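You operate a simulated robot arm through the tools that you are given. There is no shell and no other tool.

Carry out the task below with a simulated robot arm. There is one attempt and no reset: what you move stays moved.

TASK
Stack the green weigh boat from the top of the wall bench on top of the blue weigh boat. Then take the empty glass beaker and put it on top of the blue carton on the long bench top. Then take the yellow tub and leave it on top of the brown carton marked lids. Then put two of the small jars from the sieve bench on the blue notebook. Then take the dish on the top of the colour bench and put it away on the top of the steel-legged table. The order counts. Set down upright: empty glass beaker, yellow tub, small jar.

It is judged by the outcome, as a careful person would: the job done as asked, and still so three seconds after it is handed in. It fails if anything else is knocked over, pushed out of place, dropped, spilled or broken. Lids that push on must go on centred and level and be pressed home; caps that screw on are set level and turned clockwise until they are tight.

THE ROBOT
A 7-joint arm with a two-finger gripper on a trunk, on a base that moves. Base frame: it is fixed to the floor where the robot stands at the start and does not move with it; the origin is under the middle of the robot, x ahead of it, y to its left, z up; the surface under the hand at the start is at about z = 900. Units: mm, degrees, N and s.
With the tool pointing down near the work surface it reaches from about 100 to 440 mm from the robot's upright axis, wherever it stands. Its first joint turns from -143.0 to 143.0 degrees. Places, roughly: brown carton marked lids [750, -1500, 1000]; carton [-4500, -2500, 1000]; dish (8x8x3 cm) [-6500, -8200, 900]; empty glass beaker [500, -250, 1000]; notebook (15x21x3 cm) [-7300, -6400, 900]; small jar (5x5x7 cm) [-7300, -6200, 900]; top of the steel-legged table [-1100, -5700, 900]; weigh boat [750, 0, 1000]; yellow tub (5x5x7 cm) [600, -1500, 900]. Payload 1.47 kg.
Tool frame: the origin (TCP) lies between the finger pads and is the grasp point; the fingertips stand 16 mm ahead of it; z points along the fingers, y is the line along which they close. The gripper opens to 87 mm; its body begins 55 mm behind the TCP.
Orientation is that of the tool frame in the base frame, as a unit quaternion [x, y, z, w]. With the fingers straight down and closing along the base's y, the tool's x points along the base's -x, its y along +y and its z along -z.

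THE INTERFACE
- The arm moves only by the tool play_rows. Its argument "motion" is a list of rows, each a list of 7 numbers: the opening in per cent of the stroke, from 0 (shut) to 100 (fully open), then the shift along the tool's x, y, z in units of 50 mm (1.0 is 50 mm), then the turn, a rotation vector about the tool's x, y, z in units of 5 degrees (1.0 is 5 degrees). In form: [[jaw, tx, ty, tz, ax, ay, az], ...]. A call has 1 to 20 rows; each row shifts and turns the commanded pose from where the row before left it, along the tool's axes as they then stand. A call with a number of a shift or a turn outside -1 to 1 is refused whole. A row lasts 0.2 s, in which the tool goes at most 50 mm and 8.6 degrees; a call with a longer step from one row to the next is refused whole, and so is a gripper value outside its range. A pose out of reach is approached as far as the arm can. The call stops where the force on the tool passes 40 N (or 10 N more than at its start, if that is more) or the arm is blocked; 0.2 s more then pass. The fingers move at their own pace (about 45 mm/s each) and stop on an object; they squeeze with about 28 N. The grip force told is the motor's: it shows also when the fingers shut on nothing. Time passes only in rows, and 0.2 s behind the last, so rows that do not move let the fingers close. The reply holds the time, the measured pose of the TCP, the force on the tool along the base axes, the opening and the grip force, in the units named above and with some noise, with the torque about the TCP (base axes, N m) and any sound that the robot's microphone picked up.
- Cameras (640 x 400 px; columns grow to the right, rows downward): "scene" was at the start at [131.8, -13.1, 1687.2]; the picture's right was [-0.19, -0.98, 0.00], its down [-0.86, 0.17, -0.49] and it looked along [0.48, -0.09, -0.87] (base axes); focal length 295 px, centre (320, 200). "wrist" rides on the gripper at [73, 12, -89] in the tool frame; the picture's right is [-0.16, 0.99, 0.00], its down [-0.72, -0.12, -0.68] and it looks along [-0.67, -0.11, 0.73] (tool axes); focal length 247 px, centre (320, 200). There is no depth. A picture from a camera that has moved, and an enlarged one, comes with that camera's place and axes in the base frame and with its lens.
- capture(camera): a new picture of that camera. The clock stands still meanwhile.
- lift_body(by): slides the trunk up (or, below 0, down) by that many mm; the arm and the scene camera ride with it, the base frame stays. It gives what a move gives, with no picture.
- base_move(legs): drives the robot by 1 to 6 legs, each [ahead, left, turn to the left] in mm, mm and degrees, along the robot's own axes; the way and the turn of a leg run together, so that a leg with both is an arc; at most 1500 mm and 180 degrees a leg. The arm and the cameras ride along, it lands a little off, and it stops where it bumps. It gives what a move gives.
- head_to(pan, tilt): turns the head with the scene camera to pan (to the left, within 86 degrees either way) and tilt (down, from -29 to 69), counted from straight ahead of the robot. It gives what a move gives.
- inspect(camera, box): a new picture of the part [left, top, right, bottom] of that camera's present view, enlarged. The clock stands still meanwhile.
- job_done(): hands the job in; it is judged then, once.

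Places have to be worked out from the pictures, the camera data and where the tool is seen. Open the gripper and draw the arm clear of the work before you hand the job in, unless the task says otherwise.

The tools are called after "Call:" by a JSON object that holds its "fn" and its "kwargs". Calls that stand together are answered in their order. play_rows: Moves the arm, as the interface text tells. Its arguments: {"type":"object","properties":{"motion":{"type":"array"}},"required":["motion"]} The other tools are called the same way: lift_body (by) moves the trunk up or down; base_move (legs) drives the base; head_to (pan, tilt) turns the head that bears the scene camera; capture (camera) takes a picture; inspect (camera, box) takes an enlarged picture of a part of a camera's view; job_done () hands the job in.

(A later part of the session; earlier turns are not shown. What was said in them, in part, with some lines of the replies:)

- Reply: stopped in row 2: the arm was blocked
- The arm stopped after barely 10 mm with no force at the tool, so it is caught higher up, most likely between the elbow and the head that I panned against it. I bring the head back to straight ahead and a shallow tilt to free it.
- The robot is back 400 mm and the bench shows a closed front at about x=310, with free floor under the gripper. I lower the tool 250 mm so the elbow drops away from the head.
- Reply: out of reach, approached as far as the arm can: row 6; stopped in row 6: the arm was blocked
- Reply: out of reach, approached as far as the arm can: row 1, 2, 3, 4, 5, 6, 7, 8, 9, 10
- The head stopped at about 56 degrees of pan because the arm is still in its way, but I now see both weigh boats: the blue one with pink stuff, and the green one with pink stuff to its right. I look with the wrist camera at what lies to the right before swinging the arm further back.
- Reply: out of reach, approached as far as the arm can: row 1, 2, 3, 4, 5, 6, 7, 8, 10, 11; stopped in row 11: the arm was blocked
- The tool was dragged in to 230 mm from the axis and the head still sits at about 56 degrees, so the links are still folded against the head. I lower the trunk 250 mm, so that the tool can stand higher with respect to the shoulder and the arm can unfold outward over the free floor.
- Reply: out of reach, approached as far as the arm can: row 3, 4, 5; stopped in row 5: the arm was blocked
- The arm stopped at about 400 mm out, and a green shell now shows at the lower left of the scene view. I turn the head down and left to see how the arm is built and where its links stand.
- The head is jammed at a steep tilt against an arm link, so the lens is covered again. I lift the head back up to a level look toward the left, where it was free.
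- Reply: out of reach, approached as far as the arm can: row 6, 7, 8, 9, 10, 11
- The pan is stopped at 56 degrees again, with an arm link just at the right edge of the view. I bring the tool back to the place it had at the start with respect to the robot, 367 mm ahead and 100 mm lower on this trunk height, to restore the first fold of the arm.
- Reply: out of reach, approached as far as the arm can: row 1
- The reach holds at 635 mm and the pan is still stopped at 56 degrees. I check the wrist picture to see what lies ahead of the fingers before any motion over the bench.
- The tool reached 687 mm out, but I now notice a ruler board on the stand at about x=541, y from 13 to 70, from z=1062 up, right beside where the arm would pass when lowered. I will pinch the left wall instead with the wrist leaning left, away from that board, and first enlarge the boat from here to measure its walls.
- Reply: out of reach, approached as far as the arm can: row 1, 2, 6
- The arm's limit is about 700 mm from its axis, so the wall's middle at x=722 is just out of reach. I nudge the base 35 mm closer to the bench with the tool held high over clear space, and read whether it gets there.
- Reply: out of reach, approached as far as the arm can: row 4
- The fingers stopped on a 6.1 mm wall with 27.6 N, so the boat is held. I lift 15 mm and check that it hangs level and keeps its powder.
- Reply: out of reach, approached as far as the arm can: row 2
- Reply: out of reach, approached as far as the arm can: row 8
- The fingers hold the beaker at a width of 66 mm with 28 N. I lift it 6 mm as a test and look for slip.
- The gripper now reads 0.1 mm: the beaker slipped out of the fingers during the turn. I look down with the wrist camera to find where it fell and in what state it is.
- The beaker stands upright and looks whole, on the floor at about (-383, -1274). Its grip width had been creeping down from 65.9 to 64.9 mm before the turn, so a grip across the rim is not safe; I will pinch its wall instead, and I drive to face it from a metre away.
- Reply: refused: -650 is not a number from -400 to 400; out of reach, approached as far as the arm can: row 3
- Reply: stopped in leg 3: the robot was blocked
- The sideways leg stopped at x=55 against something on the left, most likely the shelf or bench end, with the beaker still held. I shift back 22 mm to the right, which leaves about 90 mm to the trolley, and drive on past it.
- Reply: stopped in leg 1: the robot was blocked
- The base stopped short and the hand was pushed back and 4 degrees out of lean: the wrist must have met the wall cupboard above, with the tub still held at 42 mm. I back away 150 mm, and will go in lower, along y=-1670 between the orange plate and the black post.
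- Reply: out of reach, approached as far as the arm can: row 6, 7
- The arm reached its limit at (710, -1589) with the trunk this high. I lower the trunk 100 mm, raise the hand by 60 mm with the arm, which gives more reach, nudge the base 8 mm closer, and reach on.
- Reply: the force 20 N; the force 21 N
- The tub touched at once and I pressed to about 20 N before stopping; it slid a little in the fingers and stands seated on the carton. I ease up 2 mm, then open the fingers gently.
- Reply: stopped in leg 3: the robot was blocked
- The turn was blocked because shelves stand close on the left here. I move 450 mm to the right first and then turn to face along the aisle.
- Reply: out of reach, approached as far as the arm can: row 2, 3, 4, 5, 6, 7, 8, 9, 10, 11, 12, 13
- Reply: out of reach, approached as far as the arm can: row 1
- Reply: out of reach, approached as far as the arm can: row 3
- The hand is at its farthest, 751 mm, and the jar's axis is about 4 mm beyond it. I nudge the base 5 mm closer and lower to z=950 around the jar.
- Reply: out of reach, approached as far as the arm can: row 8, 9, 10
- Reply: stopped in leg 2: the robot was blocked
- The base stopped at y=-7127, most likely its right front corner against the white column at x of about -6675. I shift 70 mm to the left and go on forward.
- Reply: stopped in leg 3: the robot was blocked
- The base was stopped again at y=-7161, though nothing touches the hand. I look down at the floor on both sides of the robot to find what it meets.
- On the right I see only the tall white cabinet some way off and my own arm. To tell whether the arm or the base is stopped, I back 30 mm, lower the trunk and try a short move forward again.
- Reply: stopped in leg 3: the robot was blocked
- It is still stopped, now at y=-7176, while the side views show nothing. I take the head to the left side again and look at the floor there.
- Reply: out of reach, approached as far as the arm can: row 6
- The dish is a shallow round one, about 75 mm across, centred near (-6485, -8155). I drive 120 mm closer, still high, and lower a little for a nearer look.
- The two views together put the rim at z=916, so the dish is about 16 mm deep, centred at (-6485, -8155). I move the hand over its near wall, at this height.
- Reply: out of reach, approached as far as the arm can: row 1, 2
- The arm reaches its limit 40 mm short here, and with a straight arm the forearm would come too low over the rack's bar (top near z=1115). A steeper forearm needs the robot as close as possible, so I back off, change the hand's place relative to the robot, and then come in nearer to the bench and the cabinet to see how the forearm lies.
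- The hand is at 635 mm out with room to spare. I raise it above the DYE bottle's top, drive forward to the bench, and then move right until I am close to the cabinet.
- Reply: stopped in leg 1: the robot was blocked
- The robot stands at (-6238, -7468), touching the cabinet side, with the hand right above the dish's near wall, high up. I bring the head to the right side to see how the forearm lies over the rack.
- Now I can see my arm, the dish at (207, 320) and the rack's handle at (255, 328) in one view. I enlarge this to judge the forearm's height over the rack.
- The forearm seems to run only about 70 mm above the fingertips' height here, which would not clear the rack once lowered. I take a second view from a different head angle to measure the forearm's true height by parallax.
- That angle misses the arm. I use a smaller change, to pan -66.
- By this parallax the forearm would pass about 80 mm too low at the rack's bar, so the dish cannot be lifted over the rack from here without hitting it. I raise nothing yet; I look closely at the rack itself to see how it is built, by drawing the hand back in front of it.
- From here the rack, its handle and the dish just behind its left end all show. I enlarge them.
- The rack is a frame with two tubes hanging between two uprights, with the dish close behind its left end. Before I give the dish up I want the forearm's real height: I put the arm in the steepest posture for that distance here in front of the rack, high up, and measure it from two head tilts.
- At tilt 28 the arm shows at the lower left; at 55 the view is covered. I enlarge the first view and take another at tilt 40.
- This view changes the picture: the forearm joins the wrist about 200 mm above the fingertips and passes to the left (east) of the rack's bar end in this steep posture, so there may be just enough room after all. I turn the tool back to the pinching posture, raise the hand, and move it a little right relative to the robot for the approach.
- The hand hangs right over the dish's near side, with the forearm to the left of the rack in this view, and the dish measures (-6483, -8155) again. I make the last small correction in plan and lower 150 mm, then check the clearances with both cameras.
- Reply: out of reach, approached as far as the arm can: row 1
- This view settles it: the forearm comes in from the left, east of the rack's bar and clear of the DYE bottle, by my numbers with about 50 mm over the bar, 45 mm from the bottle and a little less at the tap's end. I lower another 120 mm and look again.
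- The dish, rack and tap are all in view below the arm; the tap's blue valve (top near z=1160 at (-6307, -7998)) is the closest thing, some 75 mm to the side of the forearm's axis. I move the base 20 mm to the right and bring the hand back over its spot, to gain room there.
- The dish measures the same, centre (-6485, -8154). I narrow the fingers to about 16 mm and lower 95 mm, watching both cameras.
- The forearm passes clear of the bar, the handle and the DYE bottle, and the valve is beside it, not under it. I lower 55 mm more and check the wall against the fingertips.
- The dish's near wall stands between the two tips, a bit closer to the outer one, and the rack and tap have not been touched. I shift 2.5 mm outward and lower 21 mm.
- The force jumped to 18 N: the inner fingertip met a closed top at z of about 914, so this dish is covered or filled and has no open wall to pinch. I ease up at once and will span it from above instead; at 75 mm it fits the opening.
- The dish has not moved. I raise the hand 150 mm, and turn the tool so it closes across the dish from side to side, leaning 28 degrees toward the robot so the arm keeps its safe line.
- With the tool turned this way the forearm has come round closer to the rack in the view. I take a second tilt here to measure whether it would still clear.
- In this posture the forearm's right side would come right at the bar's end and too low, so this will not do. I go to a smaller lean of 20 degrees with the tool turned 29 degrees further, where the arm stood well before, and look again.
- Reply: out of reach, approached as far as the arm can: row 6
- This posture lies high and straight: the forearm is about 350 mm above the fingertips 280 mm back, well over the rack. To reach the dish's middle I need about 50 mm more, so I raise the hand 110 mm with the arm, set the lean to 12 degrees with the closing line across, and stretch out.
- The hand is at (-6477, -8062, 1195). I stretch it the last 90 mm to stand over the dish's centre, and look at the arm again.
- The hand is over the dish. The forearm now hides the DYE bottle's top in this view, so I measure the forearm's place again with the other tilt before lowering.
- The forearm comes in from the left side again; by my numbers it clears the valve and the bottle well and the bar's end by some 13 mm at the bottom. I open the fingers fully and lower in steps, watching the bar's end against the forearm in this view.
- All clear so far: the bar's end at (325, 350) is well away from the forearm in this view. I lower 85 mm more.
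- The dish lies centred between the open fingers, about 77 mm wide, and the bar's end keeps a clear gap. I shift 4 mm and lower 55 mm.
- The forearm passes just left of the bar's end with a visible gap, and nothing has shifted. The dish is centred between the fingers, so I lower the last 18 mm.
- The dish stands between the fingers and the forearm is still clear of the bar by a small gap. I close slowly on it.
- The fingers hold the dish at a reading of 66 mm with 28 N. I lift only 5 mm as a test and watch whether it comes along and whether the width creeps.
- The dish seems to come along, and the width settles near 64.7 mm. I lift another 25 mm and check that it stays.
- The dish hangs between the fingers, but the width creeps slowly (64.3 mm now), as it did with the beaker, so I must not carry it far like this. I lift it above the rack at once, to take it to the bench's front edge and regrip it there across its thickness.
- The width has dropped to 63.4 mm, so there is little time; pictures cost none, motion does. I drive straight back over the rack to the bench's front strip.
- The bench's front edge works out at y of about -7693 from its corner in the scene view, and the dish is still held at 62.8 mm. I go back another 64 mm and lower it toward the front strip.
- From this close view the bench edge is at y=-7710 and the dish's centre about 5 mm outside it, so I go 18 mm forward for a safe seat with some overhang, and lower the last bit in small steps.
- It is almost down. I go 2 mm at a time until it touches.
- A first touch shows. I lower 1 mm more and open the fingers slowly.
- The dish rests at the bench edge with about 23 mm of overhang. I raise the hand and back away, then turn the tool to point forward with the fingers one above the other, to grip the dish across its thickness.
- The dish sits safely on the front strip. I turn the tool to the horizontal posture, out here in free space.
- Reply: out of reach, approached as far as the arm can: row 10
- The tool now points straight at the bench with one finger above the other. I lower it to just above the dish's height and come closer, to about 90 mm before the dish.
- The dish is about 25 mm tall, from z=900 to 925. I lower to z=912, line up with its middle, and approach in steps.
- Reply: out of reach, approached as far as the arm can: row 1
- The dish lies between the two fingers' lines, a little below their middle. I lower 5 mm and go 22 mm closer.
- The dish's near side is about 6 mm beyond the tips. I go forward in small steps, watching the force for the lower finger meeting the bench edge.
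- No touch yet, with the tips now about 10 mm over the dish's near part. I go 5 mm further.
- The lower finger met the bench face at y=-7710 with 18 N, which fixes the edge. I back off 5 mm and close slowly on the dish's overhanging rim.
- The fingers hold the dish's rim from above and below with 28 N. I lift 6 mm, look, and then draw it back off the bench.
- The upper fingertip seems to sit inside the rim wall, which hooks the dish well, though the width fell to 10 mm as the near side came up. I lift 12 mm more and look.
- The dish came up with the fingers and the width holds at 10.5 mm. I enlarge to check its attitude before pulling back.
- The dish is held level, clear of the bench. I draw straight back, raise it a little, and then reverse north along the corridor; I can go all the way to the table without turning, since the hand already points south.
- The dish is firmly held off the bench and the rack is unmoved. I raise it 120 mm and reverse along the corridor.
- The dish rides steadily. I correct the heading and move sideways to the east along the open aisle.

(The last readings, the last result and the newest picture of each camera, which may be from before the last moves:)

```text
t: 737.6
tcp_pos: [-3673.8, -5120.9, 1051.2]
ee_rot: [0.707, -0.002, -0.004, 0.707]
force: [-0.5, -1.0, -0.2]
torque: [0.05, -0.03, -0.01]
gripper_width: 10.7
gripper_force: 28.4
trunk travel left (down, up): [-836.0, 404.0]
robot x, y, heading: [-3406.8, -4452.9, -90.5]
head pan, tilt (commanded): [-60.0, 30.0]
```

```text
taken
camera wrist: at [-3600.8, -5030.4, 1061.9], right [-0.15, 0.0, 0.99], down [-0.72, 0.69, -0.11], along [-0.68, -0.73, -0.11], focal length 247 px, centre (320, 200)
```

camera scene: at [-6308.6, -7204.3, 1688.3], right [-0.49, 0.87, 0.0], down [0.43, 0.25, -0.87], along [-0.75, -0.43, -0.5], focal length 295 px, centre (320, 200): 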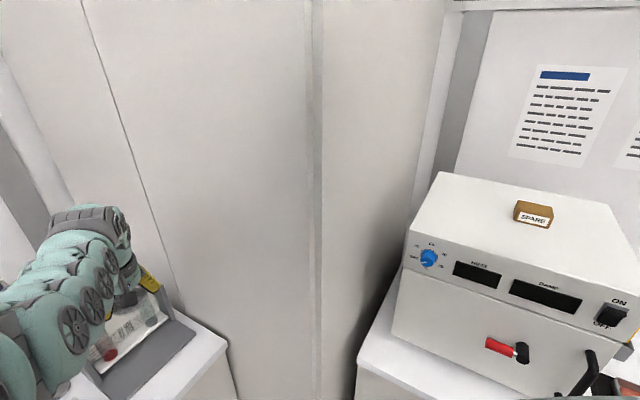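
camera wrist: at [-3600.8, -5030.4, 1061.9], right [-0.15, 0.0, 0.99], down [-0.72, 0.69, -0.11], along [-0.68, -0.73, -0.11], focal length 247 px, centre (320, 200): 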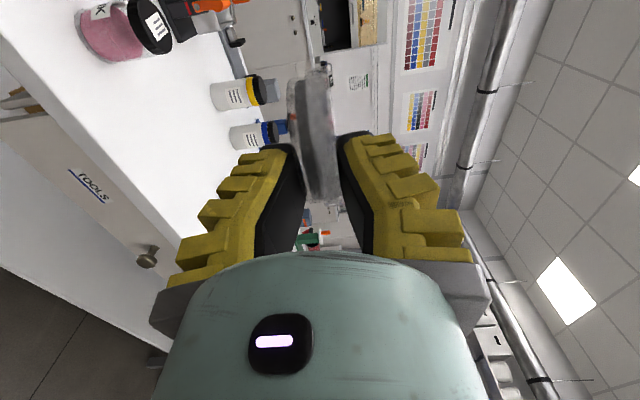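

I am past the middle table. I back up 90 mm to keep off it, and continue east to the steel-legged table.

Call:
{"fn": "base_move", "kwargs": {"legs": [[-100, 0, 0.5], [0, 1350, 0], [0, 1320, 0]]}}

Call:
{"fn": "capture", "kwargs": {"camera": "wrist"}}

Call:
{"fn": "capture", "kwargs": {"camera": "scene"}}

```text
t: 751.3
tcp_pos: [-1031.6, -5078.7, 1050.3]
ee_rot: [0.707, -0.019, -0.021, 0.706]
force: [-1.0, 0.9, 0.2]
torque: [0.02, -0.02, -0.01]
gripper_width: 10.8
gripper_force: 27.7
trunk travel left (down, up): [-836.0, 404.0]
robot x, y, heading: [-738.9, -4427.7, -93.1]
head pan, tilt (commanded): [-60.0, 30.0]
```

```text
taken
camera wrist: at [-955.0, -4992.6, 1061.9], right [-0.15, 0.01, 0.99], down [-0.69, 0.72, -0.11], along [-0.71, -0.69, -0.1], focal length 247 px, centre (320, 200)
```

wrist: 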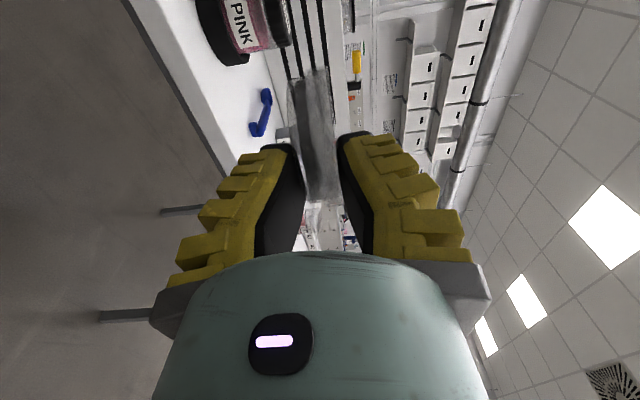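

```text
taken
camera scene: at [-824.6, -4533.8, 1522.3], right [-0.45, 0.89, 0.0], down [0.45, 0.23, -0.87], along [-0.77, -0.39, -0.5], focal length 295 px, centre (320, 200)
```

scene: 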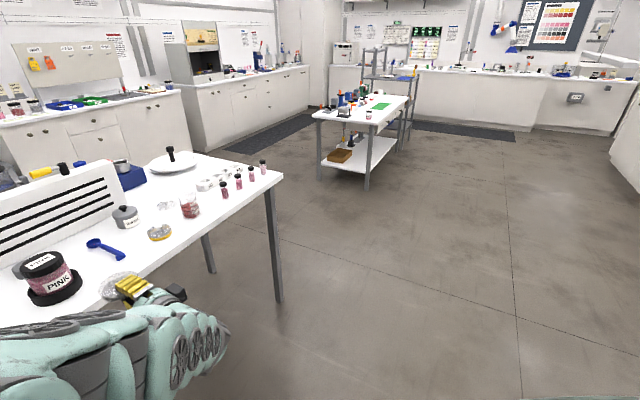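

The dish is steady at the fingertips, and the scene view shows the table: its front edge at y of about -5285, with a free strip some 115 mm deep near x=-1090, between the PINK jar (-1011, -5482) and the yellow thing at -1320. I correct the heading and line up with x=-1090.

Call:
{"fn": "base_move", "kwargs": {"legs": [[0, 0, 3.1], [0, -92, 0]]}}

Call:
{"fn": "lift_body", "kwargs": {"by": -80}}

Call:
{"fn": "base_move", "kwargs": {"legs": [[100, 0, 0]]}}

Call:
{"fn": "capture", "kwargs": {"camera": "scene"}}

Call:
{"fn": "capture", "kwargs": {"camera": "wrist"}}

```text
t: 752.9
tcp_pos: [-1089.9, -5092.6, 1049.9]
ee_rot: [0.707, 0.001, -0.001, 0.707]
force: [0.0, 0.3, -0.4]
torque: [0.03, -0.03, -0.02]
gripper_width: 10.6
gripper_force: 28.2
trunk travel left (down, up): [-836.0, 404.0]
robot x, y, heading: [-827.8, -4425.1, -90.1]
head pan, tilt (commanded): [-60.0, 30.0]
```

```text
t: 754.0
tcp_pos: [-1089.6, -5092.8, 971.4]
ee_rot: [0.707, 0.001, -0.003, 0.708]
force: [-0.4, -0.4, -0.3]
torque: [-0.01, -0.01, 0.02]
gripper_width: 10.4
gripper_force: 28.2
trunk travel left (down, up): [-756.0, 484.0]
robot x, y, heading: [-830.4, -4421.8, -90.3]
head pan, tilt (commanded): [-60.0, 30.0]
```

```text
t: 755.2
tcp_pos: [-1091.1, -5191.2, 970.1]
ee_rot: [0.708, 0.0, -0.003, 0.707]
force: [0.1, -0.3, 0.3]
torque: [0.02, -0.02, -0.02]
gripper_width: 10.6
gripper_force: 27.7
trunk travel left (down, up): [-756.0, 484.0]
robot x, y, heading: [-831.2, -4520.1, -90.3]
head pan, tilt (commanded): [-60.0, 30.0]
```

```text
taken
camera scene: at [-910.8, -4635.6, 1442.3], right [-0.5, 0.87, 0.0], down [0.43, 0.25, -0.87], along [-0.75, -0.43, -0.5], focal length 295 px, centre (320, 200)
```

scene: 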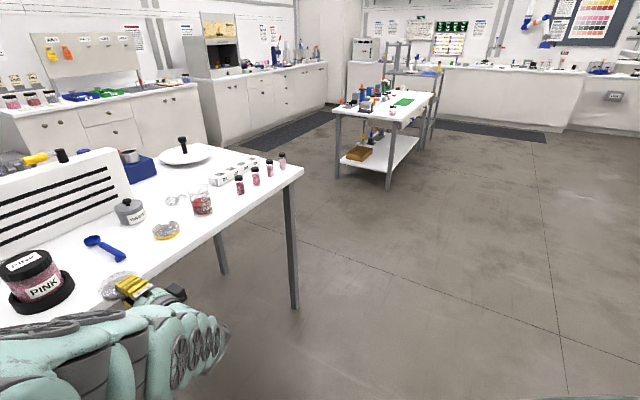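

```text
taken
camera wrist: at [-1018.0, -5100.6, 982.1], right [-0.15, 0.0, 0.99], down [-0.72, 0.68, -0.11], along [-0.68, -0.73, -0.1], focal length 247 px, centre (320, 200)
```

wrist: 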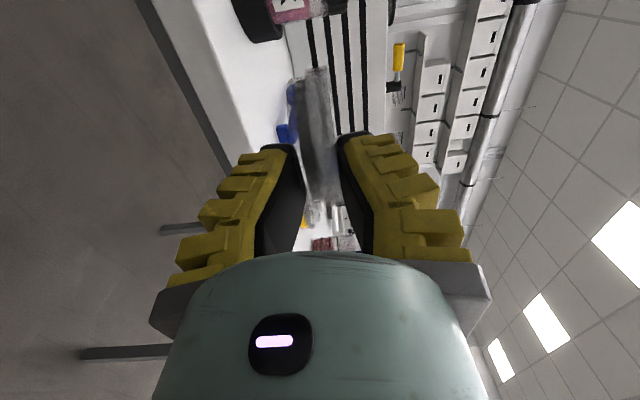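

I enlarge the wrist view to measure the table's edge and top height against the dish.

Call:
{"fn": "inspect", "kwargs": {"camera": "wrist", "box": [120, 0, 380, 200]}}

```text
2.00 times, centred on (250, 100) of wrist
camera zoom: at [-1018.0, -5100.6, 982.1], right [-0.15, 0.0, 0.99], down [-0.72, 0.68, -0.11], along [-0.68, -0.73, -0.1], focal length 494 px, centre (460, 400)
```

zoom: 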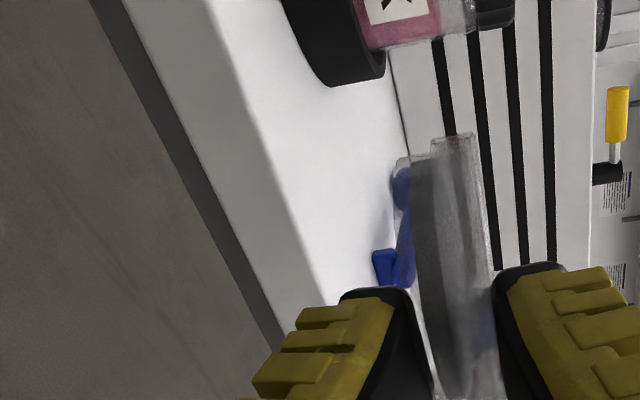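

The table's edge lies somewhere between y=-5277 and -5300, its top between z=900 and 910. I go 70 mm forward, which puts the dish's middle at about y=-5304, and lower in steps to feel which touches first, the dish or the lower finger.

Call:
{"fn": "base_move", "kwargs": {"legs": [[70, 0, 0]]}}

Call:
{"fn": "lift_body", "kwargs": {"by": -28}}

Call:
{"fn": "inspect", "kwargs": {"camera": "wrist", "box": [120, 0, 380, 200]}}

```text
t: 756.2
tcp_pos: [-1091.2, -5261.8, 970.9]
ee_rot: [0.708, 0.001, -0.004, 0.707]
force: [-0.1, 0.2, -0.8]
torque: [0.03, -0.02, 0.01]
gripper_width: 10.8
gripper_force: 27.7
trunk travel left (down, up): [-756.0, 484.0]
robot x, y, heading: [-828.7, -4589.5, -90.2]
head pan, tilt (commanded): [-60.0, 30.0]
```

```text
t: 756.9
tcp_pos: [-1092.4, -5261.9, 943.5]
ee_rot: [0.707, 0.001, -0.004, 0.708]
force: [0.5, -0.4, 0.0]
torque: [0.03, -0.01, 0.0]
gripper_width: 10.7
gripper_force: 27.6
trunk travel left (down, up): [-728.0, 512.0]
robot x, y, heading: [-829.0, -4590.6, -90.5]
head pan, tilt (commanded): [-60.0, 30.0]
```

```text
2.00 times, centred on (250, 100) of wrist
camera zoom: at [-1018.9, -5171.9, 954.3], right [-0.15, 0.0, 0.99], down [-0.72, 0.68, -0.11], along [-0.68, -0.73, -0.1], focal length 494 px, centre (460, 400)
```

zoom: 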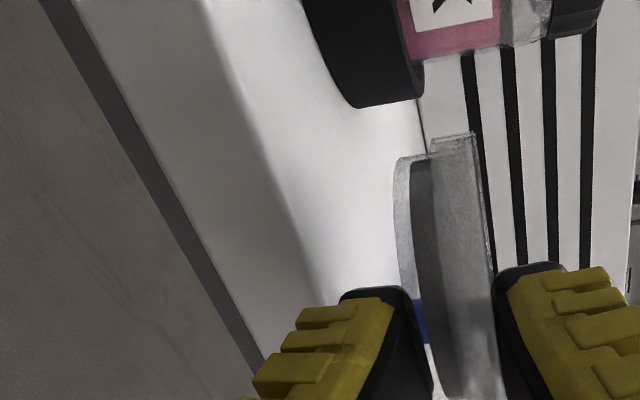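

No contact yet at z=943. I lower in small steps now.

Call:
{"fn": "lift_body", "kwargs": {"by": -8}}

Call:
{"fn": "lift_body", "kwargs": {"by": -4}}

```text
t: 757.5
tcp_pos: [-1091.9, -5261.9, 935.7]
ee_rot: [0.707, 0.0, -0.004, 0.708]
force: [-0.3, -0.6, -0.2]
torque: [0.01, 0.01, -0.03]
gripper_width: 10.7
gripper_force: 28.0
trunk travel left (down, up): [-720.0, 520.0]
robot x, y, heading: [-827.6, -4593.2, -90.0]
head pan, tilt (commanded): [-60.0, 30.0]
```

```text
t: 758.0
tcp_pos: [-1092.3, -5263.0, 930.7]
ee_rot: [0.708, -0.001, -0.004, 0.707]
force: [-0.5, 0.3, 0.0]
torque: [0.01, -0.01, 0.01]
gripper_width: 10.7
gripper_force: 27.7
trunk travel left (down, up): [-716.0, 524.0]
robot x, y, heading: [-827.5, -4588.6, -90.5]
head pan, tilt (commanded): [-60.0, 30.0]
```

Still free at z=930.7. I go down 3 mm.

Call:
{"fn": "lift_body", "kwargs": {"by": -3}}

```text
t: 758.5
tcp_pos: [-1091.9, -5261.6, 927.8]
ee_rot: [0.707, 0.001, -0.003, 0.708]
force: [0.3, -0.7, -0.4]
torque: [0.0, 0.0, -0.01]
gripper_width: 10.8
gripper_force: 27.6
trunk travel left (down, up): [-713.0, 527.0]
robot x, y, heading: [-832.2, -4590.0, -90.3]
head pan, tilt (commanded): [-60.0, 30.0]
```

Nothing yet. Another 3 mm.

Call:
{"fn": "lift_body", "kwargs": {"by": -3}}

```text
t: 759.0
tcp_pos: [-1091.4, -5261.8, 924.6]
ee_rot: [0.708, 0.0, -0.004, 0.707]
force: [0.0, 1.2, -0.6]
torque: [0.02, -0.03, -0.03]
gripper_width: 10.7
gripper_force: 27.9
trunk travel left (down, up): [-710.0, 530.0]
robot x, y, heading: [-827.3, -4591.6, -90.4]
head pan, tilt (commanded): [-60.0, 30.0]
```

The lower finger would have touched the table by now if it were over it, so it hangs in front of the edge. I go on down 3 mm at a time.

Call:
{"fn": "lift_body", "kwargs": {"by": -3}}

```text
t: 759.6
tcp_pos: [-1090.6, -5261.4, 921.4]
ee_rot: [0.707, 0.0, -0.004, 0.707]
force: [0.3, 0.1, 0.4]
torque: [0.01, -0.02, -0.05]
gripper_width: 10.7
gripper_force: 28.2
trunk travel left (down, up): [-707.0, 533.0]
robot x, y, heading: [-828.2, -4592.1, -90.4]
head pan, tilt (commanded): [-60.0, 30.0]
```

Free still at z=921. Another 3 mm, then a look.

Call:
{"fn": "lift_body", "kwargs": {"by": -3}}

Call:
{"fn": "inspect", "kwargs": {"camera": "wrist", "box": [160, 20, 420, 220]}}

```text
t: 760.1
tcp_pos: [-1092.0, -5261.3, 918.2]
ee_rot: [0.707, -0.001, -0.004, 0.707]
force: [0.1, 1.2, -0.5]
torque: [0.04, 0.02, -0.01]
gripper_width: 10.8
gripper_force: 27.6
trunk travel left (down, up): [-704.0, 536.0]
robot x, y, heading: [-827.1, -4595.1, -90.2]
head pan, tilt (commanded): [-60.0, 30.0]
```

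```text
2.00 times, centred on (290, 120) of wrist
camera zoom: at [-1018.8, -5171.7, 930.2], right [-0.15, 0.0, 0.99], down [-0.72, 0.68, -0.11], along [-0.68, -0.73, -0.1], focal length 494 px, centre (380, 360)
```

zoom: 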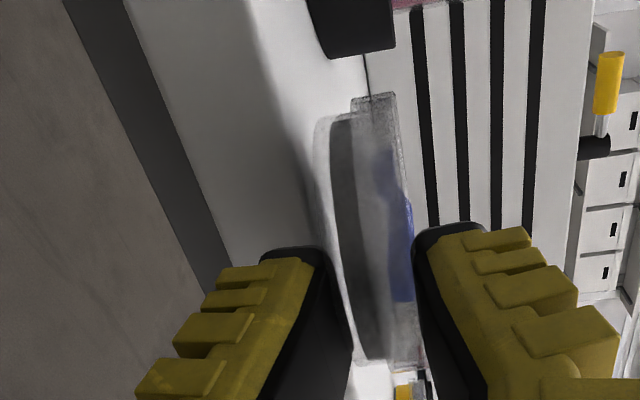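

The dish's bottom is very near the table top in this view. I go down 2 mm at a time.

Call:
{"fn": "lift_body", "kwargs": {"by": -2}}

```text
t: 760.6
tcp_pos: [-1091.8, -5261.2, 916.4]
ee_rot: [0.707, 0.001, -0.003, 0.707]
force: [0.1, -0.1, -0.6]
torque: [0.03, 0.03, -0.01]
gripper_width: 10.6
gripper_force: 28.0
trunk travel left (down, up): [-702.0, 538.0]
robot x, y, heading: [-828.0, -4594.8, -90.3]
head pan, tilt (commanded): [-60.0, 30.0]
```

Still hanging free. Another 2 mm down.

Call:
{"fn": "lift_body", "kwargs": {"by": -2}}

```text
t: 761.1
tcp_pos: [-1091.6, -5261.6, 914.9]
ee_rot: [0.707, 0.0, -0.003, 0.707]
force: [0.1, 0.4, -0.7]
torque: [0.02, -0.01, -0.02]
gripper_width: 10.8
gripper_force: 27.5
trunk travel left (down, up): [-700.0, 540.0]
robot x, y, heading: [-828.1, -4592.4, -90.6]
head pan, tilt (commanded): [-60.0, 30.0]
```

No touch yet; I keep going 2 mm.

Call:
{"fn": "lift_body", "kwargs": {"by": -2}}

```text
t: 761.6
tcp_pos: [-1091.3, -5260.9, 912.8]
ee_rot: [0.707, 0.0, -0.004, 0.707]
force: [1.0, -0.3, -0.2]
torque: [-0.01, -0.04, -0.03]
gripper_width: 10.4
gripper_force: 27.8
trunk travel left (down, up): [-698.0, 542.0]
robot x, y, heading: [-830.2, -4591.7, -90.2]
head pan, tilt (commanded): [-60.0, 30.0]
```

Same again: free at 912.8. Another 2 mm.

Call:
{"fn": "lift_body", "kwargs": {"by": -2}}

```text
t: 762.2
tcp_pos: [-1091.2, -5263.1, 910.8]
ee_rot: [0.707, 0.0, -0.004, 0.708]
force: [-0.7, 0.1, -1.1]
torque: [0.0, -0.02, -0.02]
gripper_width: 10.7
gripper_force: 28.0
trunk travel left (down, up): [-696.0, 544.0]
robot x, y, heading: [-829.4, -4587.6, -90.3]
head pan, tilt (commanded): [-60.0, 30.0]
```

I look again before going lower.

Call:
{"fn": "inspect", "kwargs": {"camera": "wrist", "box": [160, 20, 420, 220]}}

Call:
{"fn": "inspect", "kwargs": {"camera": "scene", "box": [0, 200, 240, 400]}}

```text
2.00 times, centred on (290, 120) of wrist
camera zoom: at [-1018.7, -5171.7, 922.1], right [-0.15, 0.0, 0.99], down [-0.72, 0.68, -0.11], along [-0.68, -0.73, -0.1], focal length 494 px, centre (380, 360)
```

zoom: 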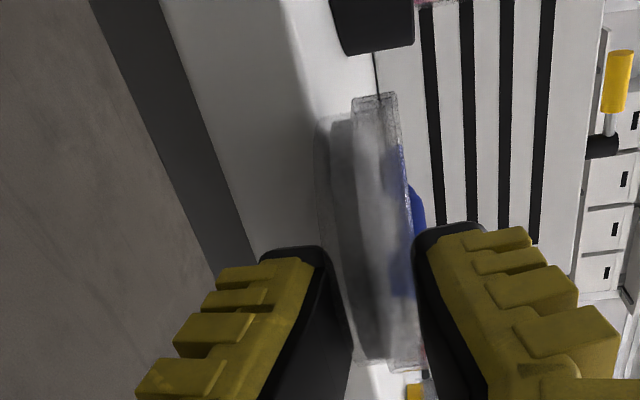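

```text
2.00 times, centred on (120, 300) of scene
camera zoom: at [-911.2, -4706.8, 1382.3], right [-0.49, 0.87, 0.0], down [0.43, 0.25, -0.87], along [-0.75, -0.43, -0.5], focal length 590 px, centre (720, 0)
```

zoom: 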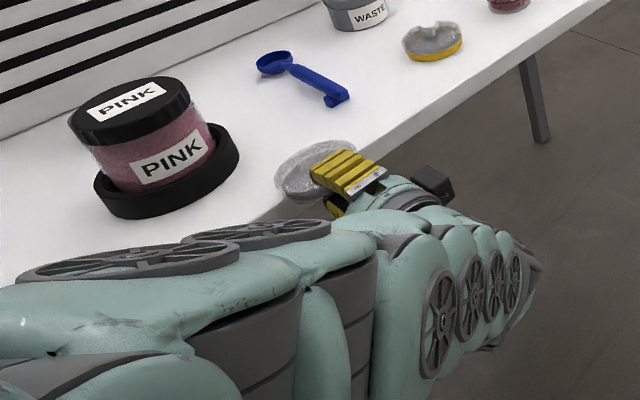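

The scene view shows the dish over the table's edge, its larger part on the top. I lower 2 mm more to feel the touch.

Call:
{"fn": "lift_body", "kwargs": {"by": -2}}

Call:
{"fn": "lift_body", "kwargs": {"by": -2}}

```text
t: 762.7
tcp_pos: [-1091.0, -5262.3, 909.4]
ee_rot: [0.706, 0.0, -0.004, 0.708]
force: [-0.3, 0.3, 1.4]
torque: [-0.14, -0.11, 0.04]
gripper_width: 11.7
gripper_force: 28.0
trunk travel left (down, up): [-694.0, 546.0]
robot x, y, heading: [-831.2, -4592.4, -90.3]
head pan, tilt (commanded): [-60.0, 30.0]
```

```text
t: 763.2
tcp_pos: [-1092.2, -5263.3, 908.4]
ee_rot: [0.707, 0.001, -0.004, 0.708]
force: [-0.4, 1.5, 5.8]
torque: [-0.22, -0.11, 0.03]
gripper_width: 13.0
gripper_force: 28.1
trunk travel left (down, up): [-692.0, 548.0]
robot x, y, heading: [-829.8, -4594.9, -90.4]
head pan, tilt (commanded): [-60.0, 30.0]
```

The dish touched down at z=908, and the torque puts the table's edge near y=-5301, so its middle is only a few millimetres inside. I lift 4 mm, go 17 mm further in, and lower again.

Call:
{"fn": "lift_body", "kwargs": {"by": 5}}

Call:
{"fn": "base_move", "kwargs": {"legs": [[16, 0, 0]]}}

Call:
{"fn": "lift_body", "kwargs": {"by": -4}}

Call:
{"fn": "inspect", "kwargs": {"camera": "scene", "box": [0, 200, 240, 400]}}

```text
t: 763.8
tcp_pos: [-1091.2, -5262.0, 910.6]
ee_rot: [0.707, 0.001, -0.004, 0.707]
force: [-0.5, 0.1, -0.2]
torque: [0.03, 0.02, 0.02]
gripper_width: 10.3
gripper_force: 28.4
trunk travel left (down, up): [-697.0, 543.0]
robot x, y, heading: [-829.6, -4592.4, -90.5]
head pan, tilt (commanded): [-60.0, 30.0]
```

```text
t: 764.5
tcp_pos: [-1091.0, -5276.9, 913.2]
ee_rot: [0.707, 0.0, -0.004, 0.708]
force: [-0.3, 0.1, 0.1]
torque: [0.04, 0.02, 0.02]
gripper_width: 10.5
gripper_force: 28.5
trunk travel left (down, up): [-697.0, 543.0]
robot x, y, heading: [-831.4, -4612.1, -90.4]
head pan, tilt (commanded): [-60.0, 30.0]
```

```text
t: 765.0
tcp_pos: [-1092.2, -5279.2, 909.3]
ee_rot: [0.705, 0.0, -0.004, 0.709]
force: [0.8, 1.5, 5.9]
torque: [-0.16, -0.11, 0.03]
gripper_width: 11.7
gripper_force: 28.4
trunk travel left (down, up): [-693.0, 547.0]
robot x, y, heading: [-832.0, -4607.4, -90.4]
head pan, tilt (commanded): [-60.0, 30.0]
```

```text
2.00 times, centred on (120, 300) of scene
camera zoom: at [-911.4, -4723.3, 1379.4], right [-0.49, 0.87, 0.0], down [0.43, 0.25, -0.87], along [-0.75, -0.43, -0.5], focal length 590 px, centre (720, 0)
```

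zoom: 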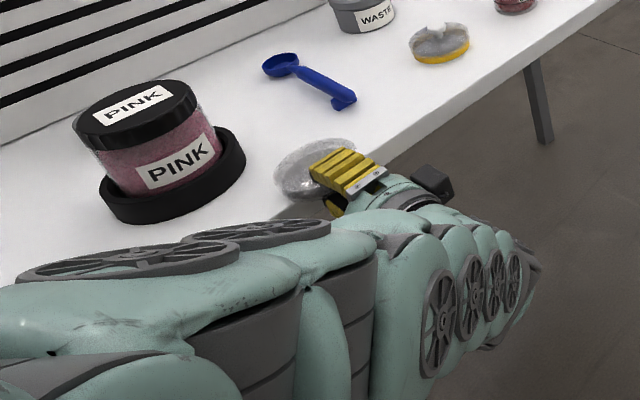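

The dish's middle is now about 19 mm inside the edge by the torque reading. I open the fingers slowly and look.

Call:
{"fn": "play_rows", "kwargs": {"motion": [[12, 0, 0, 0, 0, 0, 0], [16, 0, 0, 0, 0, 0, 0], [20, 0, 0, 0, 0, 0, 0], [26, 0, 0, 0, 0, 0, 0], [33, 0, 0, 0, 0, 0, 0], [42, 0, 0, 0, 0, 0, 0], [50, 0, 0, 0, 0, 0, 0], [50, 0, 0, 0, 0, 0, 0]]}}

Call:
{"fn": "inspect", "kwargs": {"camera": "wrist", "box": [160, 20, 420, 220]}}

Call:
{"fn": "inspect", "kwargs": {"camera": "scene", "box": [0, 200, 240, 400]}}

```text
t: 766.9
tcp_pos: [-1092.2, -5278.0, 908.1]
ee_rot: [0.707, 0.0, -0.004, 0.707]
force: [-0.6, 0.5, -0.6]
torque: [-0.02, -0.03, -0.01]
gripper_width: 49.1
gripper_force: 3.6
trunk travel left (down, up): [-693.0, 547.0]
robot x, y, heading: [-830.2, -4609.2, -90.0]
head pan, tilt (commanded): [-60.0, 30.0]
```

```text
2.00 times, centred on (290, 120) of wrist
camera zoom: at [-1018.8, -5188.0, 919.2], right [-0.15, 0.0, 0.99], down [-0.72, 0.68, -0.11], along [-0.68, -0.73, -0.1], focal length 494 px, centre (380, 360)
```

zoom: 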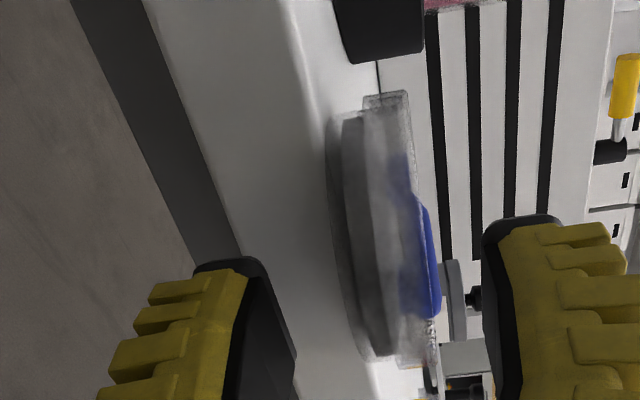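

```text
2.00 times, centred on (120, 300) of scene
camera zoom: at [-911.3, -4723.0, 1379.3], right [-0.49, 0.87, 0.0], down [0.43, 0.25, -0.87], along [-0.75, -0.43, -0.5], focal length 590 px, centre (720, 0)
```

zoom: 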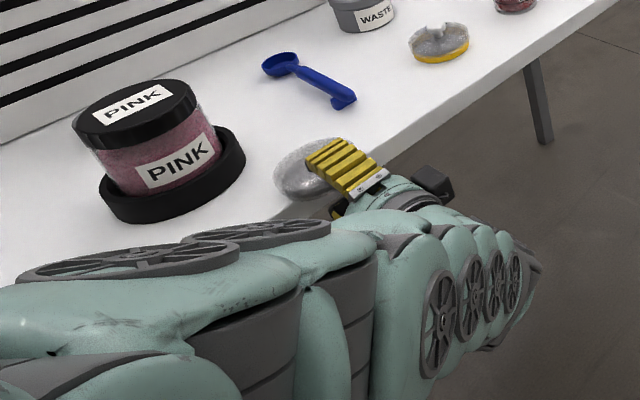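

The dish rests by itself at the table's edge. I back off, close the fingers, raise them a little above the table top, and will push the dish gently further in.

Call:
{"fn": "base_move", "kwargs": {"legs": [[-60, 0, 0]]}}

Call:
{"fn": "play_rows", "kwargs": {"motion": [[0, 0, 0, 0, 0, 0, 0], [0, 0, 0, 0, 0, 0, 0], [0, 0, 0, 0, 0, 0, 0], [0, 0, 0, 0, 0, 0, 0]]}}

Call:
{"fn": "lift_body", "kwargs": {"by": 9}}

Call:
{"fn": "inspect", "kwargs": {"camera": "wrist", "box": [160, 20, 420, 220]}}

Call:
{"fn": "inspect", "kwargs": {"camera": "scene", "box": [0, 180, 240, 380]}}

```text
t: 767.8
tcp_pos: [-1091.8, -5218.9, 909.0]
ee_rot: [0.707, -0.001, -0.004, 0.707]
force: [-0.5, 0.5, -0.3]
torque: [0.02, -0.02, -0.01]
gripper_width: 49.1
gripper_force: 4.3
trunk travel left (down, up): [-693.0, 547.0]
robot x, y, heading: [-832.0, -4548.6, -90.3]
head pan, tilt (commanded): [-60.0, 30.0]
```

```text
t: 768.8
tcp_pos: [-1091.5, -5219.1, 908.3]
ee_rot: [0.707, -0.001, -0.004, 0.707]
force: [0.3, 0.4, 0.0]
torque: [0.01, -0.06, 0.02]
gripper_width: 0.0
gripper_force: 28.3
trunk travel left (down, up): [-693.0, 547.0]
robot x, y, heading: [-829.2, -4547.7, -90.2]
head pan, tilt (commanded): [-60.0, 30.0]
```

```text
t: 769.4
tcp_pos: [-1092.7, -5219.6, 917.6]
ee_rot: [0.707, 0.0, -0.005, 0.707]
force: [0.2, -0.7, -0.3]
torque: [0.01, 0.01, -0.02]
gripper_width: 0.1
gripper_force: 27.4
trunk travel left (down, up): [-702.0, 538.0]
robot x, y, heading: [-830.8, -4548.2, -90.2]
head pan, tilt (commanded): [-60.0, 30.0]
```

```text
2.00 times, centred on (290, 120) of wrist
camera zoom: at [-1019.1, -5129.0, 928.1], right [-0.15, 0.0, 0.99], down [-0.72, 0.68, -0.11], along [-0.68, -0.73, -0.1], focal length 494 px, centre (380, 360)
```

zoom: 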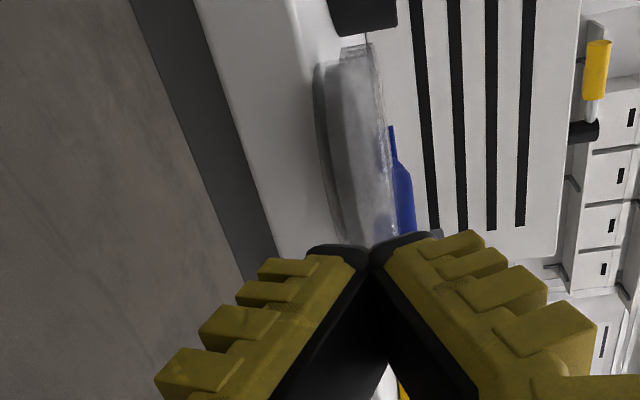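

```text
2.00 times, centred on (120, 280) of scene
camera zoom: at [-911.1, -4664.2, 1388.3], right [-0.49, 0.87, 0.0], down [0.43, 0.25, -0.87], along [-0.75, -0.43, -0.5], focal length 590 px, centre (720, 40)
```

zoom: 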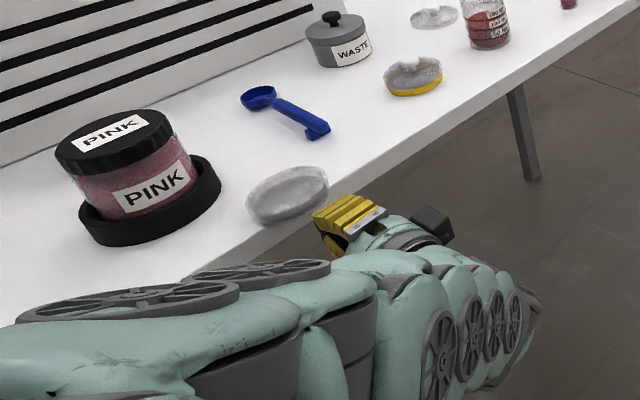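

The dish stands well on the table's edge. I come forward until just before touching it and then push in small steps, watching the force.

Call:
{"fn": "base_move", "kwargs": {"legs": [[45, 0, 0]]}}

Call:
{"fn": "base_move", "kwargs": {"legs": [[12, 0, 0]]}}

Call:
{"fn": "inspect", "kwargs": {"camera": "scene", "box": [0, 180, 240, 380]}}

```text
t: 770.3
tcp_pos: [-1092.4, -5264.4, 917.6]
ee_rot: [0.707, 0.0, -0.004, 0.708]
force: [0.1, -0.3, 1.1]
torque: [0.01, -0.01, 0.02]
gripper_width: 0.0
gripper_force: 27.9
trunk travel left (down, up): [-702.0, 538.0]
robot x, y, heading: [-832.3, -4592.3, -90.2]
head pan, tilt (commanded): [-60.0, 30.0]
```

```text
t: 771.0
tcp_pos: [-1092.7, -5276.0, 917.3]
ee_rot: [0.707, -0.001, -0.004, 0.708]
force: [0.2, -0.8, 0.7]
torque: [-0.01, 0.0, -0.01]
gripper_width: 0.0
gripper_force: 28.0
trunk travel left (down, up): [-702.0, 538.0]
robot x, y, heading: [-828.8, -4605.8, -90.6]
head pan, tilt (commanded): [-60.0, 30.0]
```

```text
2.00 times, centred on (120, 280) of scene
camera zoom: at [-911.5, -4721.4, 1388.3], right [-0.49, 0.87, 0.0], down [0.43, 0.25, -0.87], along [-0.75, -0.43, -0.5], focal length 590 px, centre (720, 40)
```

zoom: 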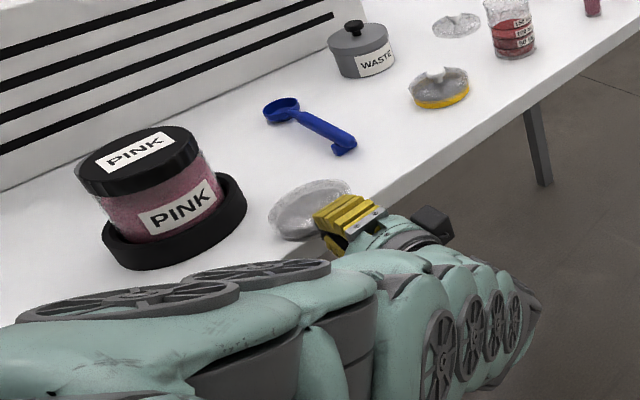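

The fingers are at the dish now. I push on in three small steps.

Call:
{"fn": "base_move", "kwargs": {"legs": [[12, 0, 0]]}}

Call:
{"fn": "base_move", "kwargs": {"legs": [[12, 0, 0]]}}

Call:
{"fn": "inspect", "kwargs": {"camera": "scene", "box": [0, 180, 240, 380]}}

```text
t: 771.8
tcp_pos: [-1092.8, -5287.9, 916.4]
ee_rot: [0.707, -0.001, -0.004, 0.707]
force: [-0.1, 0.0, 0.3]
torque: [0.01, 0.01, 0.0]
gripper_width: 0.0
gripper_force: 27.9
trunk travel left (down, up): [-702.0, 538.0]
robot x, y, heading: [-827.6, -4616.8, -90.3]
head pan, tilt (commanded): [-60.0, 30.0]
```

```text
t: 772.5
tcp_pos: [-1093.3, -5297.3, 918.9]
ee_rot: [0.706, 0.0, -0.005, 0.708]
force: [7.6, 26.8, 23.6]
torque: [0.4, -0.24, 0.21]
gripper_width: 0.3
gripper_force: 26.8
trunk travel left (down, up): [-702.0, 538.0]
robot x, y, heading: [-832.0, -4628.9, -90.3]
head pan, tilt (commanded): [-60.0, 30.0]
```

```text
2.00 times, centred on (120, 280) of scene
camera zoom: at [-911.4, -4743.8, 1388.2], right [-0.49, 0.87, 0.0], down [0.43, 0.25, -0.87], along [-0.75, -0.43, -0.5], focal length 590 px, centre (720, 40)
```

zoom: 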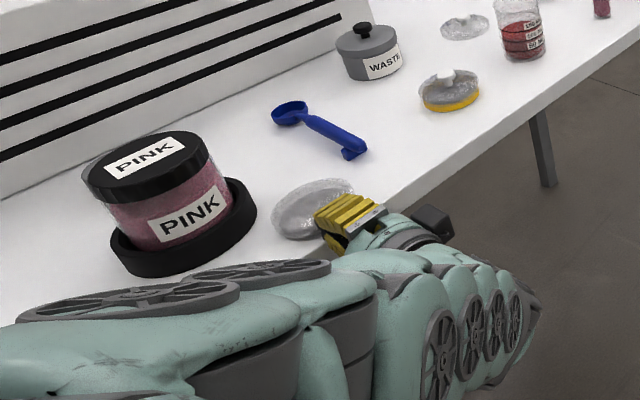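

The force jumped as the lower finger met the table's edge, so that is far enough: the fingertips are at y=-5313 and the dish lies wholly on the table. I back off and look.

Call:
{"fn": "base_move", "kwargs": {"legs": [[-20, 0, 0]]}}

Call:
{"fn": "base_move", "kwargs": {"legs": [[-150, 0, 0]]}}

Call:
{"fn": "inspect", "kwargs": {"camera": "scene", "box": [0, 140, 240, 340]}}

Call:
{"fn": "capture", "kwargs": {"camera": "scene"}}

```text
t: 773.3
tcp_pos: [-1093.9, -5279.7, 919.2]
ee_rot: [0.706, -0.001, -0.005, 0.708]
force: [-0.1, -0.7, 0.4]
torque: [0.0, -0.04, 0.0]
gripper_width: 0.0
gripper_force: 27.9
trunk travel left (down, up): [-702.0, 538.0]
robot x, y, heading: [-835.1, -4609.4, -90.5]
head pan, tilt (commanded): [-60.0, 30.0]
```

```text
t: 774.7
tcp_pos: [-1091.7, -5135.1, 919.6]
ee_rot: [0.705, 0.0, -0.005, 0.709]
force: [0.4, -0.1, 0.0]
torque: [-0.03, 0.03, 0.03]
gripper_width: 0.0
gripper_force: 27.9
trunk travel left (down, up): [-702.0, 538.0]
robot x, y, heading: [-826.7, -4461.8, -90.1]
head pan, tilt (commanded): [-60.0, 30.0]
```

```text
2.00 times, centred on (120, 240) of scene
camera zoom: at [-910.3, -4579.8, 1388.2], right [-0.5, 0.87, 0.0], down [0.43, 0.25, -0.87], along [-0.75, -0.43, -0.5], focal length 590 px, centre (720, 120)
```

zoom: 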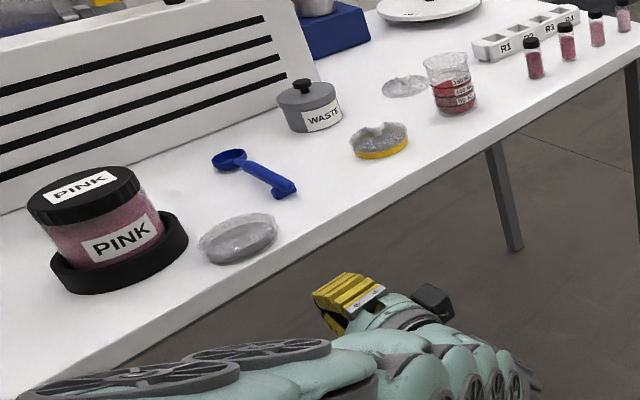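

```text
taken
camera scene: at [-910.3, -4579.8, 1388.2], right [-0.5, 0.87, 0.0], down [0.43, 0.25, -0.87], along [-0.75, -0.43, -0.5], focal length 295 px, centre (320, 200)
```

scene: 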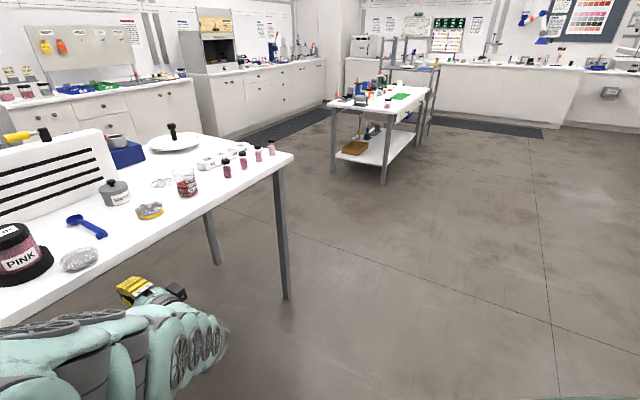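

The dish lies flat and wholly on the steel-legged table, with its neighbours untouched. I open the gripper, raise the hand and back the robot away from the table.

Call:
{"fn": "play_rows", "kwargs": {"motion": [[100, 0, 0, 0, 0, 0, 0], [100, 0, 0, 0, 0, 0, 0], [100, 0, 0, 0, 0, 0, 0], [100, 0, 0, 0, 0, 0, 0]]}}

Call:
{"fn": "base_move", "kwargs": {"legs": [[-350, 0, 0]]}}

Call:
{"fn": "lift_body", "kwargs": {"by": 150}}

Call:
{"fn": "capture", "kwargs": {"camera": "scene"}}

```text
t: 775.7
tcp_pos: [-1091.0, -5135.0, 919.3]
ee_rot: [0.704, 0.0, -0.004, 0.71]
force: [-0.8, -0.4, 0.7]
torque: [0.02, 0.01, -0.03]
gripper_width: 87.0
gripper_force: 0.1
trunk travel left (down, up): [-702.0, 538.0]
robot x, y, heading: [-829.6, -4464.6, -90.1]
head pan, tilt (commanded): [-60.0, 30.0]
```

```text
t: 778.0
tcp_pos: [-1089.4, -4784.0, 919.5]
ee_rot: [0.705, 0.003, -0.002, 0.709]
force: [-0.7, 0.3, -0.4]
torque: [0.0, -0.02, -0.01]
gripper_width: 87.0
gripper_force: 0.0
trunk travel left (down, up): [-702.0, 538.0]
robot x, y, heading: [-824.0, -4114.8, -90.1]
head pan, tilt (commanded): [-60.0, 30.0]
```

```text
t: 779.7
tcp_pos: [-1087.5, -4785.8, 1069.1]
ee_rot: [0.706, 0.003, -0.002, 0.708]
force: [-0.4, 0.3, -0.8]
torque: [0.03, -0.03, 0.01]
gripper_width: 87.1
gripper_force: 0.1
trunk travel left (down, up): [-852.0, 388.0]
robot x, y, heading: [-826.2, -4109.3, -90.1]
head pan, tilt (commanded): [-60.0, 30.0]
```

```text
taken
camera scene: at [-908.8, -4228.0, 1538.2], right [-0.5, 0.87, 0.0], down [0.43, 0.25, -0.87], along [-0.75, -0.43, -0.5], focal length 295 px, centre (320, 200)
```

scene: 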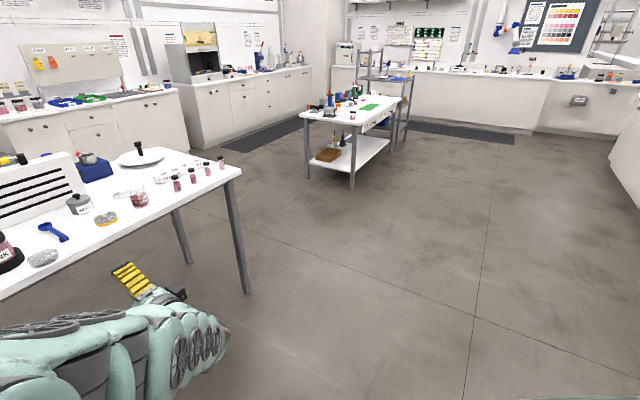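

The dish is in its place. Before I hand in, I want one more look at the tub on the LIDS carton and the things around it, where the arm worked closely; I move to a spot with a line of sight to that end of the wall bench.

Call:
{"fn": "base_move", "kwargs": {"legs": [[-640, 0, 0], [0, 130, 0], [0, 0, 69]]}}

Call:
{"fn": "head_to", "kwargs": {"pan": -60, "tilt": -20}}

Call:
{"fn": "head_to", "kwargs": {"pan": 70, "tilt": -20}}

Call:
{"fn": "head_to", "kwargs": {"pan": 70, "tilt": -20}}

Call:
{"fn": "head_to", "kwargs": {"pan": 70, "tilt": 27}}

Call:
{"fn": "head_to", "kwargs": {"pan": 70, "tilt": 27}}

Call:
{"fn": "lift_body", "kwargs": {"by": 300}}

Call:
{"fn": "capture", "kwargs": {"camera": "scene"}}

```text
t: 787.1
tcp_pos: [-157.0, -3984.1, 1068.2]
ee_rot: [0.58, 0.4, 0.399, 0.587]
force: [-0.1, -0.1, 0.4]
torque: [0.02, 0.01, -0.04]
gripper_width: 87.0
gripper_force: 0.1
trunk travel left (down, up): [-852.0, 388.0]
robot x, y, heading: [-692.1, -3496.5, -21.1]
head pan, tilt (commanded): [-60.0, 30.0]
```

```text
t: 788.3
tcp_pos: [-157.1, -3984.6, 1069.5]
ee_rot: [0.58, 0.401, 0.399, 0.587]
force: [-0.3, -0.3, 0.2]
torque: [0.01, 0.0, 0.03]
gripper_width: 87.1
gripper_force: 0.2
trunk travel left (down, up): [-852.0, 388.0]
robot x, y, heading: [-688.5, -3500.2, -20.9]
head pan, tilt (commanded): [-60.0, -20.0]
```

```text
t: 790.4
tcp_pos: [-157.0, -3983.2, 1069.0]
ee_rot: [0.58, 0.4, 0.399, 0.587]
force: [0.2, 0.4, 0.3]
torque: [-0.02, -0.02, 0.01]
gripper_width: 86.8
gripper_force: 0.1
trunk travel left (down, up): [-852.0, 388.0]
robot x, y, heading: [-685.2, -3495.5, -21.2]
head pan, tilt (commanded): [70.0, -20.0]
```

```text
t: 791.0
tcp_pos: [-157.2, -3984.7, 1068.7]
ee_rot: [0.58, 0.401, 0.399, 0.587]
force: [-0.1, -0.1, -0.1]
torque: [-0.02, 0.01, 0.0]
gripper_width: 87.1
gripper_force: 0.0
trunk travel left (down, up): [-852.0, 388.0]
robot x, y, heading: [-689.6, -3497.0, -21.2]
head pan, tilt (commanded): [70.0, -20.0]
```

```text
t: 792.1
tcp_pos: [-157.9, -3984.5, 1069.9]
ee_rot: [0.579, 0.4, 0.398, 0.588]
force: [-0.3, 0.5, -0.3]
torque: [-0.02, 0.02, -0.03]
gripper_width: 86.9
gripper_force: 0.1
trunk travel left (down, up): [-852.0, 388.0]
robot x, y, heading: [-688.4, -3499.0, -21.2]
head pan, tilt (commanded): [70.0, 27.0]
```

```text
t: 792.7
tcp_pos: [-158.2, -3985.1, 1069.1]
ee_rot: [0.58, 0.4, 0.399, 0.586]
force: [0.1, 1.0, 0.5]
torque: [0.0, -0.01, 0.01]
gripper_width: 86.8
gripper_force: 0.0
trunk travel left (down, up): [-852.0, 388.0]
robot x, y, heading: [-686.6, -3500.9, -21.1]
head pan, tilt (commanded): [70.0, 27.0]
```

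```text
t: 795.7
tcp_pos: [-157.8, -3983.6, 1369.2]
ee_rot: [0.58, 0.4, 0.399, 0.587]
force: [-0.3, 0.3, 0.9]
torque: [-0.04, -0.03, 0.01]
gripper_width: 87.2
gripper_force: 0.1
trunk travel left (down, up): [-1152.0, 88.0]
robot x, y, heading: [-695.7, -3500.9, -21.3]
head pan, tilt (commanded): [70.0, 27.0]
```

```text
taken
camera scene: at [-567.0, -3456.2, 1843.0], right [0.75, -0.66, 0.0], down [-0.3, -0.34, -0.89], along [0.59, 0.67, -0.45], focal length 295 px, centre (320, 200)
```

scene: 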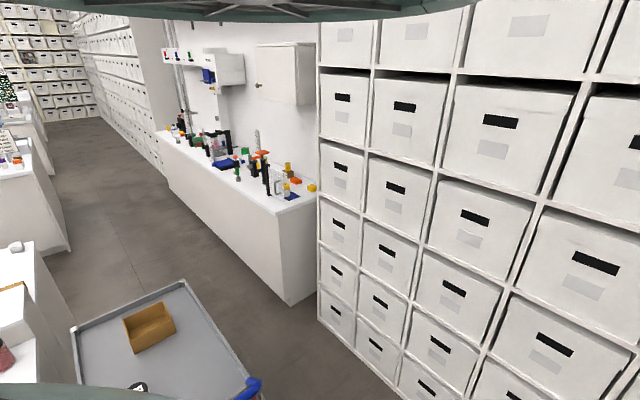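

The wall bench's end is in sight from here. I enlarge the part with the tub, the pole and the ruler, and then the far part with the weigh boats.

Call:
{"fn": "inspect", "kwargs": {"camera": "scene", "box": [230, 120, 330, 210]}}

Call:
{"fn": "inspect", "kwargs": {"camera": "scene", "box": [150, 90, 250, 180]}}

```text
4.44 times, centred on (280, 165) of scene
camera zoom: at [-567.0, -3456.2, 1843.0], right [0.75, -0.66, 0.0], down [-0.3, -0.34, -0.89], along [0.59, 0.67, -0.45], focal length 1312 px, centre (498, 356)
```

zoom: 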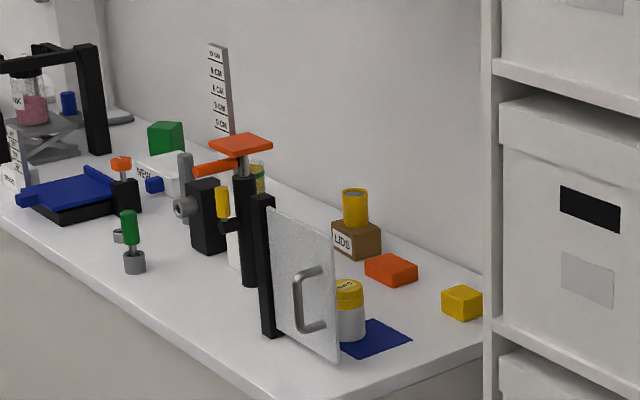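

```text
4.44 times, centred on (200, 135) of scene
camera zoom: at [-567.0, -3456.2, 1843.0], right [0.75, -0.66, 0.0], down [-0.3, -0.34, -0.89], along [0.59, 0.67, -0.45], focal length 1312 px, centre (853, 489)
```

zoom: 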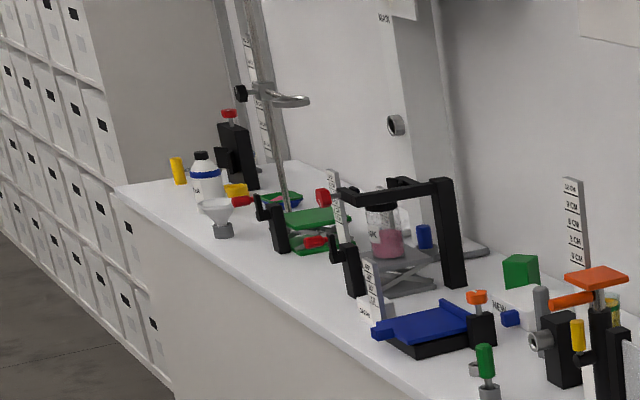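

Everything stands as it should: the tub upright on the LIDS carton, pole, plate, ruler and device in place, and the green boat on the blue one further along. The beaker, jars and dish were checked after I set them down. The beaker did slip from the grip once on the way and fell to the floor, but it looked whole. The gripper is open and the arm clear, so I hand the job in.

Call:
{"fn": "job_done", "kwargs": {}}

```text
The job is handed in.
```

I finished all five parts in the order you gave and handed the job in, but I dropped the beaker on the way. I don't have the judging result.

| Item | Where it is now |
|---|---|
| Green weigh boat | Nested level in the blue one, powder still in both |
| Empty glass beaker | Upright on the blue carton on the long bench |
| Yellow tub | Upright on the brown carton marked lids |
| Two small jars | Upright on the blue notebook |
| Dish | Flat on the steel-legged table, near its front edge |

**Beaker:** while I was turning the robot it slid out of the gripper and fell to the floor. It landed upright and looked whole in the camera. I picked it up by its wall and put it on the carton. I could not check it for fine cracks.

**Bumps:** the robot's body stopped against the shelving and the tall white cabinet, and its wrist against the wall cupboard. Once each, a fingertip pressed the colour bench's front edge and the table's edge. I saw nothing move.

**Dish:** it stood behind the test-tube rack, so I set it down at the bench's front edge and took a new grip. On the first try a fingertip pressed on its contents with about 18 N. The dish kept its place and showed no damage.

At the end I looked back at the wall bench. The tub, the stacked boats and everything around them were in place. I checked the beaker, jars and dish when I put them down, but did not go back to the beaker or the jars.
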